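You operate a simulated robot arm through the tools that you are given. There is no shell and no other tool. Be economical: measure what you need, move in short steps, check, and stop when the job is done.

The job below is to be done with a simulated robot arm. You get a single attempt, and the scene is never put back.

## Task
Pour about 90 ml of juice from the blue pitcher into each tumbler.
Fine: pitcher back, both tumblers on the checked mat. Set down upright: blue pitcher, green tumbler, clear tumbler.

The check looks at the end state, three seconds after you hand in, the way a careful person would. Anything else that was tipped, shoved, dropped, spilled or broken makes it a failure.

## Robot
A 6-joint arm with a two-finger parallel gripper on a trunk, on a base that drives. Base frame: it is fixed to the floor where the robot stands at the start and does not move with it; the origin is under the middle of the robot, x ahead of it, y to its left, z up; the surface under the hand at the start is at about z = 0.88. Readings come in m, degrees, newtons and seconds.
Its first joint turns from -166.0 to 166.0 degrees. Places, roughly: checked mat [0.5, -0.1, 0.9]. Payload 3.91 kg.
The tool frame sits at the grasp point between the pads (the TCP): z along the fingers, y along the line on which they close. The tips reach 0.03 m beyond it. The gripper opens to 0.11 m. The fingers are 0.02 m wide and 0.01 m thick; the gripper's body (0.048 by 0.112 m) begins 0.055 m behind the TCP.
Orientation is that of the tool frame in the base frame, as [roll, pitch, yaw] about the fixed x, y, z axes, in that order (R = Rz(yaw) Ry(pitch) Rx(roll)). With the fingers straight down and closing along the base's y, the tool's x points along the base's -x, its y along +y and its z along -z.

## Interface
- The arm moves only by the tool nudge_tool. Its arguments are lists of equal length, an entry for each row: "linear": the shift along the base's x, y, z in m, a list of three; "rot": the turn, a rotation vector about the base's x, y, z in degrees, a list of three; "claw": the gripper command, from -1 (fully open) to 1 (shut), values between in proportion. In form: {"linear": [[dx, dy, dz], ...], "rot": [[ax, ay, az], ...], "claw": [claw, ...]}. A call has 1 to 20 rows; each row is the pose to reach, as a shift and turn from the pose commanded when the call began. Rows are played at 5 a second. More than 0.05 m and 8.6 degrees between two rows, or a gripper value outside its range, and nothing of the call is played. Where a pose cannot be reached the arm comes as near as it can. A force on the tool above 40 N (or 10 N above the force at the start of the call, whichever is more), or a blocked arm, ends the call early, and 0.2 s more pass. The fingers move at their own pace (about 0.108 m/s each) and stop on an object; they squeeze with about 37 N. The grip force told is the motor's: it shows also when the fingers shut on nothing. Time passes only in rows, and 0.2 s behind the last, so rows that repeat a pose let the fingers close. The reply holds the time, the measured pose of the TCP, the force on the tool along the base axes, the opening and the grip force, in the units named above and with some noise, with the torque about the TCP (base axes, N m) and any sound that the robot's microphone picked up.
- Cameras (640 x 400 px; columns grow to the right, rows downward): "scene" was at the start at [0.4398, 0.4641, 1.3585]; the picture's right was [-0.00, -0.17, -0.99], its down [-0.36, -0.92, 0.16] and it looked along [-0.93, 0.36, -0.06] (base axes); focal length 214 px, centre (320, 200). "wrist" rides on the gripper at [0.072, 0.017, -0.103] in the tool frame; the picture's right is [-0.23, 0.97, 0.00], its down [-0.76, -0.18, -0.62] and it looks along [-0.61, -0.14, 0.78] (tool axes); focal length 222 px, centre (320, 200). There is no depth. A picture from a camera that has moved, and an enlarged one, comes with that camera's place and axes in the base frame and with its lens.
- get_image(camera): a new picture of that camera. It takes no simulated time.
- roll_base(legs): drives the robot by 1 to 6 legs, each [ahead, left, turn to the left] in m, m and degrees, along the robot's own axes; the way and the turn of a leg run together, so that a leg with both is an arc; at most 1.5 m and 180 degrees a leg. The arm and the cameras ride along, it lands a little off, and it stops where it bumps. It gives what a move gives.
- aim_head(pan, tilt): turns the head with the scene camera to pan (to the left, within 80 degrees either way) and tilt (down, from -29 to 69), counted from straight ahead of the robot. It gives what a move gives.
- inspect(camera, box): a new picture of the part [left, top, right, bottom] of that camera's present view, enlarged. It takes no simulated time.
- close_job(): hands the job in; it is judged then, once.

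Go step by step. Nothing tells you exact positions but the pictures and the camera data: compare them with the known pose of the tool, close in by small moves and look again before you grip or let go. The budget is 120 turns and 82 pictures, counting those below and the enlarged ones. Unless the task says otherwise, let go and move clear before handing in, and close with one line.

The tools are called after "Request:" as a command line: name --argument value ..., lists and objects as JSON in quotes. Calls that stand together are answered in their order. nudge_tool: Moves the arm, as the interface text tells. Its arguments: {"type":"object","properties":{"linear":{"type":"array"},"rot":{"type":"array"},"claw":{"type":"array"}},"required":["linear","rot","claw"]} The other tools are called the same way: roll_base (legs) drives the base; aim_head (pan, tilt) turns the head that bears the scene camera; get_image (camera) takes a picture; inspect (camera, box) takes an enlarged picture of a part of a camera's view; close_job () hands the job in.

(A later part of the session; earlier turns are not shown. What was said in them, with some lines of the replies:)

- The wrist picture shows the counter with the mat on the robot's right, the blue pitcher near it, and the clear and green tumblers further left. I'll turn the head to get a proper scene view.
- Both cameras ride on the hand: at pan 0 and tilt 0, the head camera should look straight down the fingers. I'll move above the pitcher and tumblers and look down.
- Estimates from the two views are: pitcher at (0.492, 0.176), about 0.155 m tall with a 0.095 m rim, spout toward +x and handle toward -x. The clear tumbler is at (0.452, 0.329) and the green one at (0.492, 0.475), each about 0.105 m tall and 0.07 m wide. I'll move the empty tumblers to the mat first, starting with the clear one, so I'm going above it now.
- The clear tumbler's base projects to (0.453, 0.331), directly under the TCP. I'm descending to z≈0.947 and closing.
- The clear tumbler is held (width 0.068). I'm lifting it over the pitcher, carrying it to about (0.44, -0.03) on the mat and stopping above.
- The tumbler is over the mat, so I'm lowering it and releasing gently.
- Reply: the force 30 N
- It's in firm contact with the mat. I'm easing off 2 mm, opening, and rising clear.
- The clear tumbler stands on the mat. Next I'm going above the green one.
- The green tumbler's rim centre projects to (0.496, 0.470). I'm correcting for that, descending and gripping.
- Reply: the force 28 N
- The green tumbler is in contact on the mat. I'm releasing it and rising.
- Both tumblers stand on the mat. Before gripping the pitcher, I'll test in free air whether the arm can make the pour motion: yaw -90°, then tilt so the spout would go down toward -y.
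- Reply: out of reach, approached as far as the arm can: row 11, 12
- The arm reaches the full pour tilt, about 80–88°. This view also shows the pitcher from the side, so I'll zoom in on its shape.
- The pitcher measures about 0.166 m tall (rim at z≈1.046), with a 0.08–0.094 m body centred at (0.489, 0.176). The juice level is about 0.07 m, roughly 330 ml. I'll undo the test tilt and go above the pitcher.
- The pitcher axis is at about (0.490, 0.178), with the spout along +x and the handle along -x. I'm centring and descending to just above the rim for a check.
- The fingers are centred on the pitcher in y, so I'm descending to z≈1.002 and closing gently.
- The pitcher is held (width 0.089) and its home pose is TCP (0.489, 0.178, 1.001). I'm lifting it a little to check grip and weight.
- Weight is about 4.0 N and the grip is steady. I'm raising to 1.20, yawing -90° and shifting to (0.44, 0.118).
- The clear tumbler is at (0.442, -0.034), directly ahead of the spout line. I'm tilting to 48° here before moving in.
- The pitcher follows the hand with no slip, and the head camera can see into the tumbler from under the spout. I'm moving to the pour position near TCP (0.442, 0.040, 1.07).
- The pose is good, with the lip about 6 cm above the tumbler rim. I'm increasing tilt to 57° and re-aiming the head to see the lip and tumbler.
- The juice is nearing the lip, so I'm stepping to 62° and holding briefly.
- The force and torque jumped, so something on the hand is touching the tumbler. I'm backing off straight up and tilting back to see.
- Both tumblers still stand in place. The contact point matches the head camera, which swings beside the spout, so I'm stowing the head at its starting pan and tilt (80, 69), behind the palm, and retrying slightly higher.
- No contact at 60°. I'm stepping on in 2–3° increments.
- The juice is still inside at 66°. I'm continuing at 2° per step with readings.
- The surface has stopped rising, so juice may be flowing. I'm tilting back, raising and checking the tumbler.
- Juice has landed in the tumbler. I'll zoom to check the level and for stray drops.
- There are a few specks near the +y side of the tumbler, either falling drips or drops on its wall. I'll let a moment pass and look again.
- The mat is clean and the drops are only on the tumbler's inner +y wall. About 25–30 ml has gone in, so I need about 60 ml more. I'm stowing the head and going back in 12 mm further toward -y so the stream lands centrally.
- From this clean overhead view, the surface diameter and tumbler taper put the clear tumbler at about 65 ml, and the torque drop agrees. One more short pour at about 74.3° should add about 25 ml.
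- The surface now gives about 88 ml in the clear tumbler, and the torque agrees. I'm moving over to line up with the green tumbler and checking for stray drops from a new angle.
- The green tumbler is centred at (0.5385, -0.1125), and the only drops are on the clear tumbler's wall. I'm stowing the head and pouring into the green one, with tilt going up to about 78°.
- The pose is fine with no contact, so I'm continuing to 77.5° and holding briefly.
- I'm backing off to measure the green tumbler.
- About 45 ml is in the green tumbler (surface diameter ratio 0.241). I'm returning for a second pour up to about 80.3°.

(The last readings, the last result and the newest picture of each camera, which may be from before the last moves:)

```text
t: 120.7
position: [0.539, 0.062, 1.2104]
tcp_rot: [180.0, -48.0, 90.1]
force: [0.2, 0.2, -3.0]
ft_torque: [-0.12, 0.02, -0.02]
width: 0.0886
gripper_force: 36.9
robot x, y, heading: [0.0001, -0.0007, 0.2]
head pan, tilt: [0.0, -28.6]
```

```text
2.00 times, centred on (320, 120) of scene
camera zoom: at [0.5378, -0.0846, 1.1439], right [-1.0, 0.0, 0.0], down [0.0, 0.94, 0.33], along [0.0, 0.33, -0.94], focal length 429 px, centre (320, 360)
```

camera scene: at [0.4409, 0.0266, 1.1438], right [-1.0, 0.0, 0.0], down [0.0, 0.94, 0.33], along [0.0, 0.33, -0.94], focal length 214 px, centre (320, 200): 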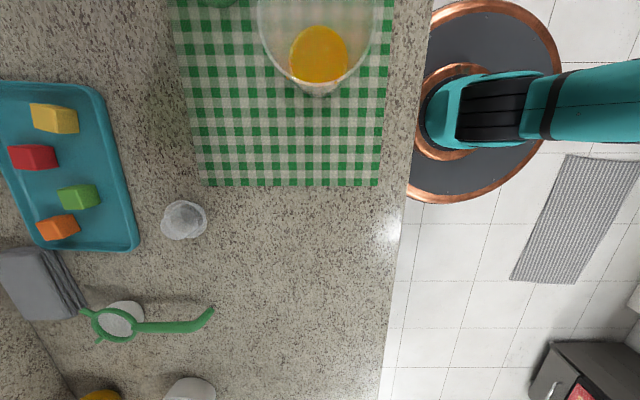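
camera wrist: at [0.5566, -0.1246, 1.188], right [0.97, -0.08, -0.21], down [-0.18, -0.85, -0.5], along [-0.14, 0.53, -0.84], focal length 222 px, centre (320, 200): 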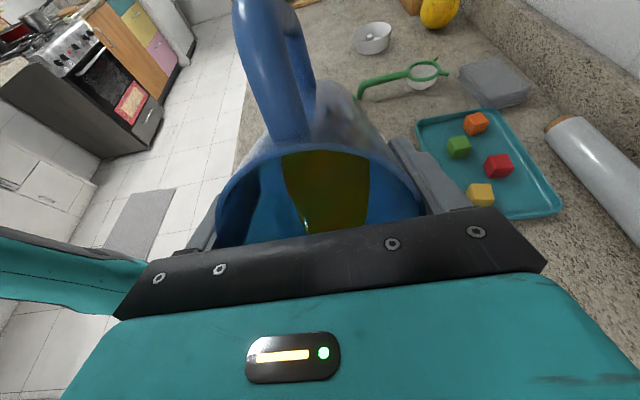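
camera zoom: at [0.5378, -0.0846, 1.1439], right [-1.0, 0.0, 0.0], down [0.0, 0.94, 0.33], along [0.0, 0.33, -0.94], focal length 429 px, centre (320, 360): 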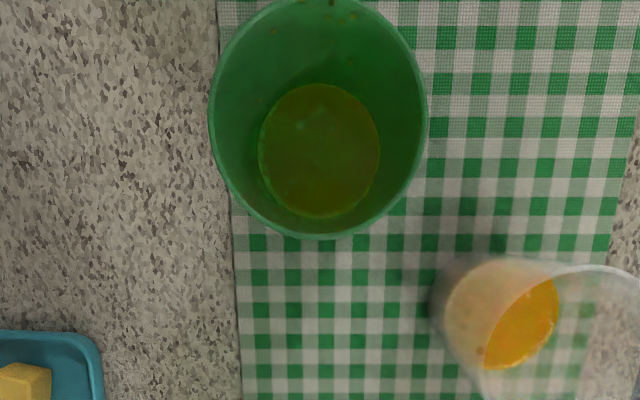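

About 70 ml is in. Drops on the far (-y) wall show the stream now lands too far over, so I'll check that nothing went past the rim.

Request:
get_image --camera "scene"

Request:
inspect --camera "scene" --box '[240, 0, 400, 80]'

```text
26 pictures are left
camera scene: at [0.5378, -0.0846, 1.1439], right [-1.0, 0.0, 0.0], down [0.0, 0.94, 0.33], along [0.0, 0.33, -0.94], focal length 214 px, centre (320, 200)
```

scene: 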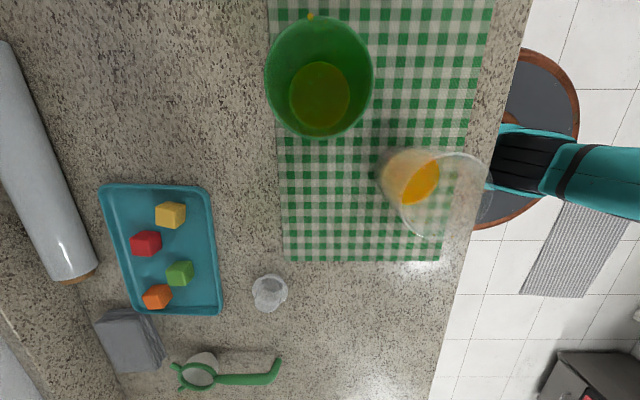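

```text
4.00 times, centred on (320, 40) of scene
camera zoom: at [0.5378, -0.0846, 1.1439], right [-1.0, 0.0, 0.0], down [0.0, 0.94, 0.33], along [0.0, 0.33, -0.94], focal length 858 px, centre (320, 840)
```

zoom: 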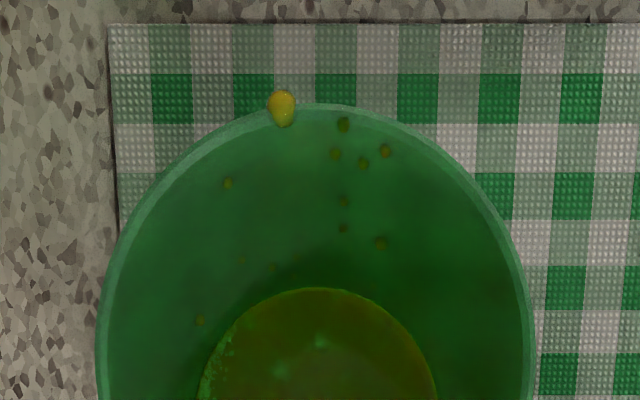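

One drop sits on the far rim and nothing is on the mat. I'm making a final gentle pour of about 20 ml with the lip 11 mm further back, rising slowly to about 82.3°.

Request:
aim_head --pan 80 --tilt 69

Request:
nudge_tool --linear '[[0, -0.04, 0], [0, -0.08, 0], [0, -0.107, -0.02], [0, -0.109, -0.05], [0, -0.109, -0.08], [0, -0.109, -0.11], [0, -0.109, -0.127], [0, -0.109, -0.127], [0, -0.109, -0.127], [0, -0.109, -0.127], [0, -0.109, -0.127], [0, -0.109, -0.127], [0, -0.109, -0.127], [0, -0.109, -0.127], [0, -0.109, -0.127], [0, -0.109, -0.127], [0, -0.109, -0.127]]' --rot '[[0, 0, 0], [0, 0, 0], [2, 0, 0], [5, 0, 0], [8, 0, 0], [11, 0, 0], [15, 0, 0], [19, 0, 0], [23, 0, 0], [26, 0, 0], [29, 0, 0], [31, 0, 0], [32, 0, 0], [32.8, 0, 0], [33.5, 0, 0], [34.3, 0, 0], [34.3, 0, 0]]' --claw '[1, 1, 1, 1, 1, 1, 1, 1, 1, 1, 1, 1, 1, 1, 1, 1, 1]'

Request:
nudge_tool --linear '[[0, 0, 0], [0, 0, 0], [0, 0, 0], [0, 0, 0.02], [0, 0, 0.05], [0, 0, 0.08], [0, 0.03, 0.11], [0, 0.06, 0.127], [0, 0.09, 0.127], [0, 0.109, 0.127], [0, 0.109, 0.127]]' --rot '[[0, 0, 0], [0, 0, 0], [-7, 0, 0], [-14, 0, 0], [-21, 0, 0], [-27, 0, 0], [-34.3, 0, 0], [-34.3, 0, 0], [-34.3, 0, 0], [-34.3, 0, 0], [-34.3, 0, 0]]' --claw '[1, 1, 1, 1, 1, 1, 1, 1, 1, 1, 1]'

Request:
aim_head --pan 0 --tilt -29

Request:
inspect --camera "scene" --box '[220, 10, 420, 210]'

```text
t: 122.4
position: [0.5393, 0.0618, 1.2106]
tcp_rot: [-179.9, -48.0, 90.0]
force: [-0.7, 0.2, -2.8]
ft_torque: [-0.13, 0.03, 0.0]
width: 0.0887
gripper_force: 36.9
robot x, y, heading: [0.001, 0.0016, 0.1]
head pan, tilt: [80.0, 68.8]
```

```text
t: 126.0
position: [0.5386, -0.0476, 1.0842]
tcp_rot: [-179.9, -82.3, 89.9]
force: [0.1, 0.6, -2.5]
ft_torque: [-0.14, 0.01, 0.0]
width: 0.0886
gripper_force: 37.1
robot x, y, heading: [0.0015, -0.0023, -0.3]
head pan, tilt: [80.0, 68.8]
```

```text
t: 128.4
position: [0.5368, 0.0639, 1.2102]
tcp_rot: [-179.9, -48.0, 90.0]
force: [-0.6, -0.4, -1.0]
ft_torque: [-0.12, -0.02, 0.03]
width: 0.0887
gripper_force: 37.5
robot x, y, heading: [-0.0043, -0.0002, 0.2]
head pan, tilt: [80.0, 68.8]
```

```text
t: 130.2
position: [0.5379, 0.0635, 1.2101]
tcp_rot: [-179.9, -48.0, 90.0]
force: [0.6, -0.6, -2.1]
ft_torque: [-0.06, 0.0, 0.01]
width: 0.0885
gripper_force: 36.9
robot x, y, heading: [-0.0005, -0.0013, -0.1]
head pan, tilt: [0.0, -28.6]
```

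```text
2.00 times, centred on (320, 110) of scene
camera zoom: at [0.5369, -0.0826, 1.1441], right [-1.0, 0.0, 0.0], down [0.0, 0.94, 0.33], along [0.0, 0.33, -0.94], focal length 429 px, centre (320, 380)
```

zoom: 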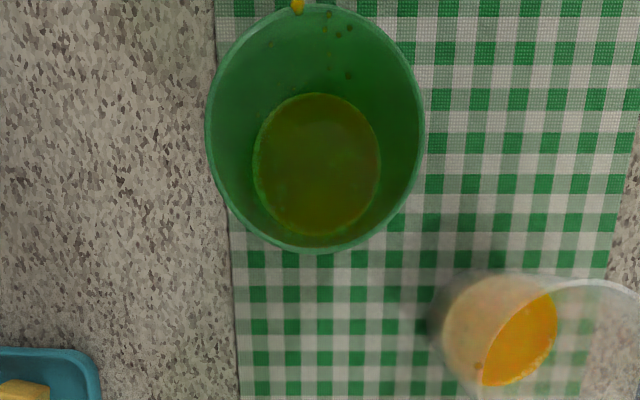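

The green tumbler is at about 93 ml and the clear one at about 88 ml, and the weight drop of about 1.8 N agrees. I'm bringing the pitcher upright and carrying it back above its home spot.

Request:
nudge_tool --linear '[[0, 0, 0], [0, 0, 0], [0, 0, 0], [0, 0, 0], [0, 0, 0], [0, 0, 0], [0, 0, 0]]' --rot '[[-8, 0, 0], [-16, 0, 0], [-24, 0, 0], [-32, 0, 0], [-40, 0, 0], [-48, 0, 0], [-48, 0, 0]]' --claw '[1, 1, 1, 1, 1, 1, 1]'

Request:
nudge_tool --linear '[[0, 0.03, 0], [-0.01, 0.06, 0], [-0.02, 0.09, 0], [-0.03, 0.11, 0], [-0.04, 0.115, 0], [-0.048, 0.115, 0], [-0.048, 0.115, 0], [-0.048, 0.115, 0], [-0.048, 0.115, 0], [-0.048, 0.115, 0], [-0.048, 0.115, 0], [-0.048, 0.115, 0], [-0.048, 0.115, -0.05], [-0.048, 0.115, -0.1], [-0.048, 0.115, -0.15], [-0.048, 0.115, -0.15]]' --rot '[[0, 0, 8], [0, 0, 16], [0, 0, 24], [0, 0, 32], [0, 0, 40], [0, 0, 48], [0, 0, 56], [0, 0, 64], [0, 0, 72], [0, 0, 80], [0, 0, 88], [0, 0, 90], [0, 0, 90], [0, 0, 90], [0, 0, 90], [0, 0, 90]]' --claw '[1, 1, 1, 1, 1, 1, 1, 1, 1, 1, 1, 1, 1, 1, 1, 1]'

Request:
get_image --camera "wrist"

```text
t: 131.8
position: [0.5367, 0.0629, 1.2123]
tcp_rot: [-180.0, 0.1, 90.0]
force: [0.9, -0.6, -2.1]
ft_torque: [-0.02, -0.01, 0.01]
width: 0.0884
gripper_force: 37.5
robot x, y, heading: [0.0027, -0.0025, -0.0]
head pan, tilt: [0.0, -28.6]
```

```text
t: 135.2
position: [0.4863, 0.1794, 1.0604]
tcp_rot: [-179.9, 0.1, -180.0]
force: [0.3, 1.2, -1.7]
ft_torque: [-0.02, -0.02, -0.03]
width: 0.0888
gripper_force: 36.9
robot x, y, heading: [0.0026, 0.0022, -0.1]
head pan, tilt: [0.0, -28.6]
```

```text
23 pictures are left
camera wrist: at [0.416, 0.1956, 1.1652], right [0.23, 0.97, 0.0], down [0.76, -0.18, 0.62], along [0.61, -0.14, -0.78], focal length 222 px, centre (320, 200)
```

wrist: 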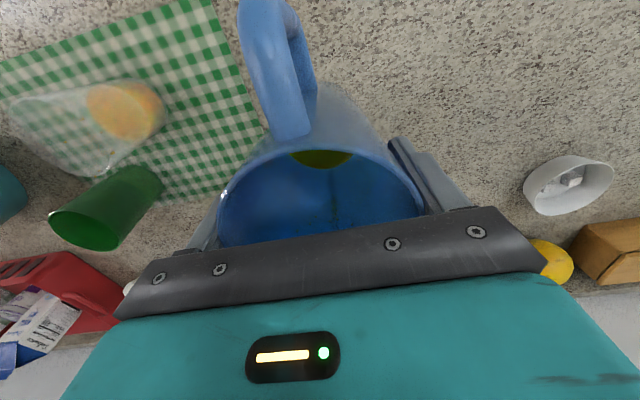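

The pitcher is above its home spot, so I'm lowering slowly to contact.

Request:
nudge_tool --linear '[[0.001, -0.001, -0.02], [0.002, -0.001, -0.04], [0.002, -0.001, -0.05], [0.002, -0.001, -0.054], [0.002, -0.001, -0.056], [0.002, -0.001, -0.057], [0.002, -0.001, -0.058], [0.002, -0.001, -0.058]]' --rot '[[0, 0, 0], [0, 0, 0], [0, 0, 0], [0, 0, 0], [0, 0, 0], [0, 0, 0], [0, 0, 0], [0, 0, 0]]' --claw '[1, 1, 1, 1, 1, 1, 1, 1]'

```text
t: 137.0
position: [0.4901, 0.1764, 1.0035]
tcp_rot: [179.9, 0.1, 180.0]
force: [2.6, 0.3, 25.0]
ft_torque: [0.09, 0.48, -0.02]
width: 0.0888
gripper_force: 37.5
robot x, y, heading: [0.0007, 0.0023, -0.1]
head pan, tilt: [0.0, -28.6]
```

It's touching on the handle-side edge of the base first, so the pitcher lagged a couple of degrees in the grip. I'm easing up slightly and rotating forward 2° to seat it flat.

Request:
nudge_tool --linear '[[0, 0, 0.001], [0, 0, 0.001], [0, 0, 0.001], [0, 0, 0.001]]' --rot '[[0, 0.7, 0], [0, 1.4, 0], [0, 2, 0], [0, 2, 0]]' --claw '[1, 1, 1, 1]'

Request:
get_image --camera "wrist"

```text
t: 138.0
position: [0.4908, 0.1762, 1.0032]
tcp_rot: [180.0, -2.0, -179.9]
force: [0.1, 0.2, -2.9]
ft_torque: [0.0, 0.03, -0.02]
width: 0.0888
gripper_force: 37.4
robot x, y, heading: [0.0032, 0.0011, 0.3]
head pan, tilt: [0.0, -28.6]
```

```text
22 pictures are left
camera wrist: at [0.4228, 0.1933, 1.1107], right [0.23, 0.97, -0.01], down [0.78, -0.18, 0.6], along [0.58, -0.14, -0.8], focal length 222 px, centre (320, 200)
```

wrist: 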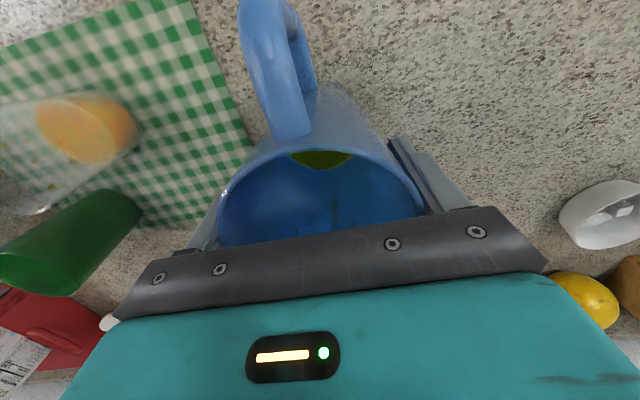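

Request:
nudge_tool --linear '[[0, 0, -0.0007], [0, 0, -0.0014], [0, 0, -0.002], [0, 0, -0.002]]' --rot '[[0, 0, 0], [0, 0, 0], [0, 0, 0], [0, 0, 0]]' --claw '[1, 1, 1, 1]'

```text
t: 139.0
position: [0.4916, 0.1764, 1.0026]
tcp_rot: [180.0, -2.0, 179.9]
force: [-0.7, -0.2, 2.1]
ft_torque: [0.0, 0.17, 0.01]
width: 0.0887
gripper_force: 37.1
robot x, y, heading: [-0.0003, -0.0004, -0.0]
head pan, tilt: [0.0, -28.6]
```

Request:
nudge_tool --linear '[[0, 0, 0], [0, 0, 0], [0, 0, 0], [0, 0, 0]]' --rot '[[0, 0.7, 0], [0, 1.4, 0], [0, 2, 0], [0, 2, 0]]' --claw '[1, 1, 1, 1]'

Request:
nudge_tool --linear '[[0, 0, -0.0007], [0, 0, -0.0014], [0, 0, -0.0014]]' --rot '[[0, 0, 0], [0, 0, 0], [0, 0, 0]]' --claw '[1, 1, 1]'

```text
t: 140.0
position: [0.4913, 0.1754, 1.0039]
tcp_rot: [-179.9, -4.0, 180.0]
force: [0.4, 0.4, 16.8]
ft_torque: [0.03, -0.86, 0.01]
width: 0.0887
gripper_force: 36.3
robot x, y, heading: [0.0005, -0.0008, 0.0]
head pan, tilt: [0.0, -28.6]
```

```text
t: 140.8
position: [0.4923, 0.1759, 1.0005]
tcp_rot: [180.0, -4.0, 179.9]
force: [-5.5, -0.5, 26.8]
ft_torque: [-0.04, -0.32, 0.02]
width: 0.0886
gripper_force: 36.5
robot x, y, heading: [-0.0002, 0.0007, -0.2]
head pan, tilt: [0.0, -28.6]
```

It has gone just past flat. I'm backing off 0.8° and 1 mm, then releasing.

Request:
nudge_tool --linear '[[0, 0, 0.0008], [0, 0, 0.001], [0, 0, 0.001], [0, 0, 0.001]]' --rot '[[0, -0.4, 0], [0, -0.8, 0], [0, -0.8, 0], [0, -0.8, 0]]' --claw '[1, 1, 1, 1]'

Request:
nudge_tool --linear '[[0, 0, 0], [0, 0, 0], [0, 0, 0], [0, 0, 0], [0, 0, 0]]' --rot '[[0, 0, 0], [0, 0, 0], [0, 0, 0], [0, 0, 0], [0, 0, 0]]' --claw '[-0.58, -0.65, -0.8, -1, -1]'

Request:
get_image --camera "wrist"

```text
t: 141.8
position: [0.4916, 0.1758, 1.0018]
tcp_rot: [-179.9, -3.2, -180.0]
force: [0.2, -0.1, -1.3]
ft_torque: [0.05, -0.02, -0.02]
width: 0.0889
gripper_force: 37.3
robot x, y, heading: [0.0024, -0.003, 0.0]
head pan, tilt: [0.0, -28.6]
```

```text
t: 143.0
position: [0.4913, 0.1757, 1.0025]
tcp_rot: [180.0, -3.2, 179.9]
force: [0.7, 0.2, -0.7]
ft_torque: [0.02, 0.0, -0.01]
width: 0.1101
gripper_force: 0.1
robot x, y, heading: [0.001, 0.0025, -0.3]
head pan, tilt: [0.0, -28.6]
```

```text
21 pictures are left
camera wrist: at [0.4251, 0.193, 1.11], right [0.23, 0.97, -0.01], down [0.8, -0.18, 0.58], along [0.56, -0.14, -0.81], focal length 222 px, centre (320, 200)
```

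wrist: 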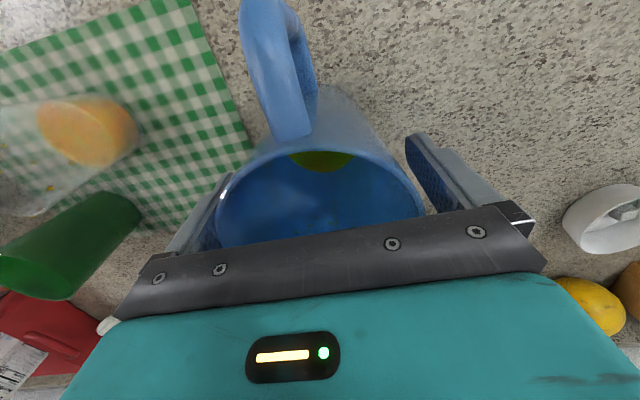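

The pitcher is released and standing. I'm rising straight up and taking a final overview.

Request:
nudge_tool --linear '[[0, 0, 0.02], [0, 0, 0.05], [0, 0, 0.09], [0, 0, 0.13], [0, 0, 0.17], [0, 0, 0.21], [0, -0.04, 0.24], [0, -0.08, 0.24], [0, -0.1, 0.24]]' --rot '[[0, 0, 0], [0, 0, 0], [0, 0, 0], [0, -1, 0], [0, -2, 0], [0, -3.2, 0], [0, -3.2, 0], [0, -3.2, 0], [0, -3.2, 0]]' --claw '[-1, -1, -1, -1, -1, -1, -1, -1, -1]'

Request:
aim_head --pan 0 --tilt 0

Request:
get_image --camera "scene"

Request:
inspect --camera "scene" --box '[140, 180, 460, 380]'

```text
t: 145.0
position: [0.4914, 0.0769, 1.2429]
tcp_rot: [180.0, -0.1, -180.0]
force: [0.0, -0.2, 0.0]
ft_torque: [-0.01, 0.01, 0.03]
width: 0.1102
gripper_force: 0.1
robot x, y, heading: [-0.0002, 0.001, 0.0]
head pan, tilt: [0.0, -28.6]
```

```text
t: 145.9
position: [0.4901, 0.0767, 1.2414]
tcp_rot: [179.9, 0.1, 180.0]
force: [0.3, -0.4, 0.0]
ft_torque: [0.02, -0.03, 0.02]
width: 0.11
gripper_force: 0.0
robot x, y, heading: [-0.0025, -0.0016, -0.1]
head pan, tilt: [0.0, 0.0]
```

```text
20 pictures are left
camera scene: at [0.6009, 0.0778, 1.2849], right [0.0, -1.0, 0.0], down [-1.0, 0.0, 0.0], along [0.0, 0.0, -1.0], focal length 214 px, centre (320, 200)
```

scene: 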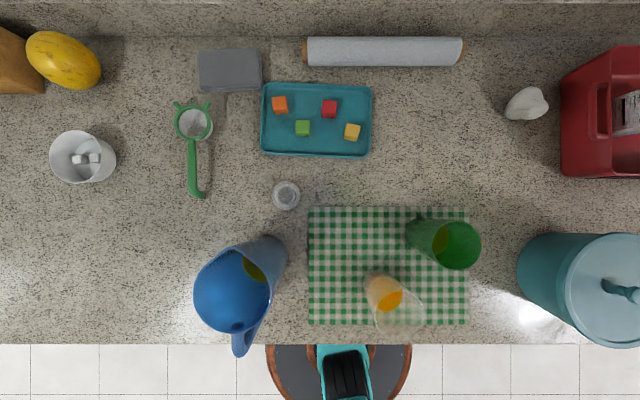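

```text
2.00 times, centred on (300, 280) of scene
camera zoom: at [0.6009, 0.0778, 1.2849], right [0.0, -1.0, 0.0], down [-1.0, 0.0, 0.0], along [0.0, 0.0, -1.0], focal length 429 px, centre (360, 40)
```

zoom: 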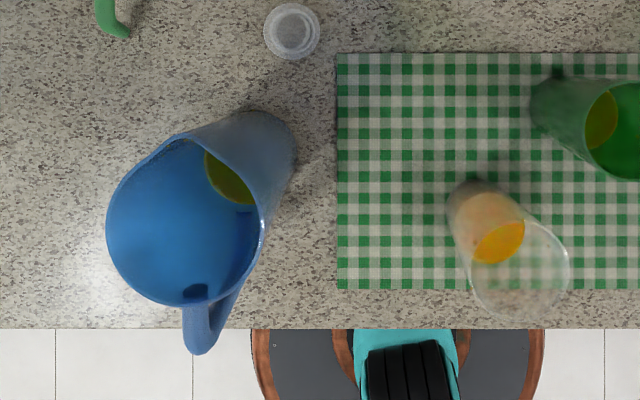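

The pitcher is upright at its home spot, both tumblers stand on the mat with about 90 ml each, and the counter and mat are clean. The hand is clear, so I'm handing in.

Request:
close_job

```text
The job is handed in.
```

I poured about 88 ml into the clear tumbler and about 93 ml into the green one. Both stand upright on the checked mat, the blue pitcher is upright back at its spot, and the only stray juice is a few drops on the tumblers' walls and one on the green rim.
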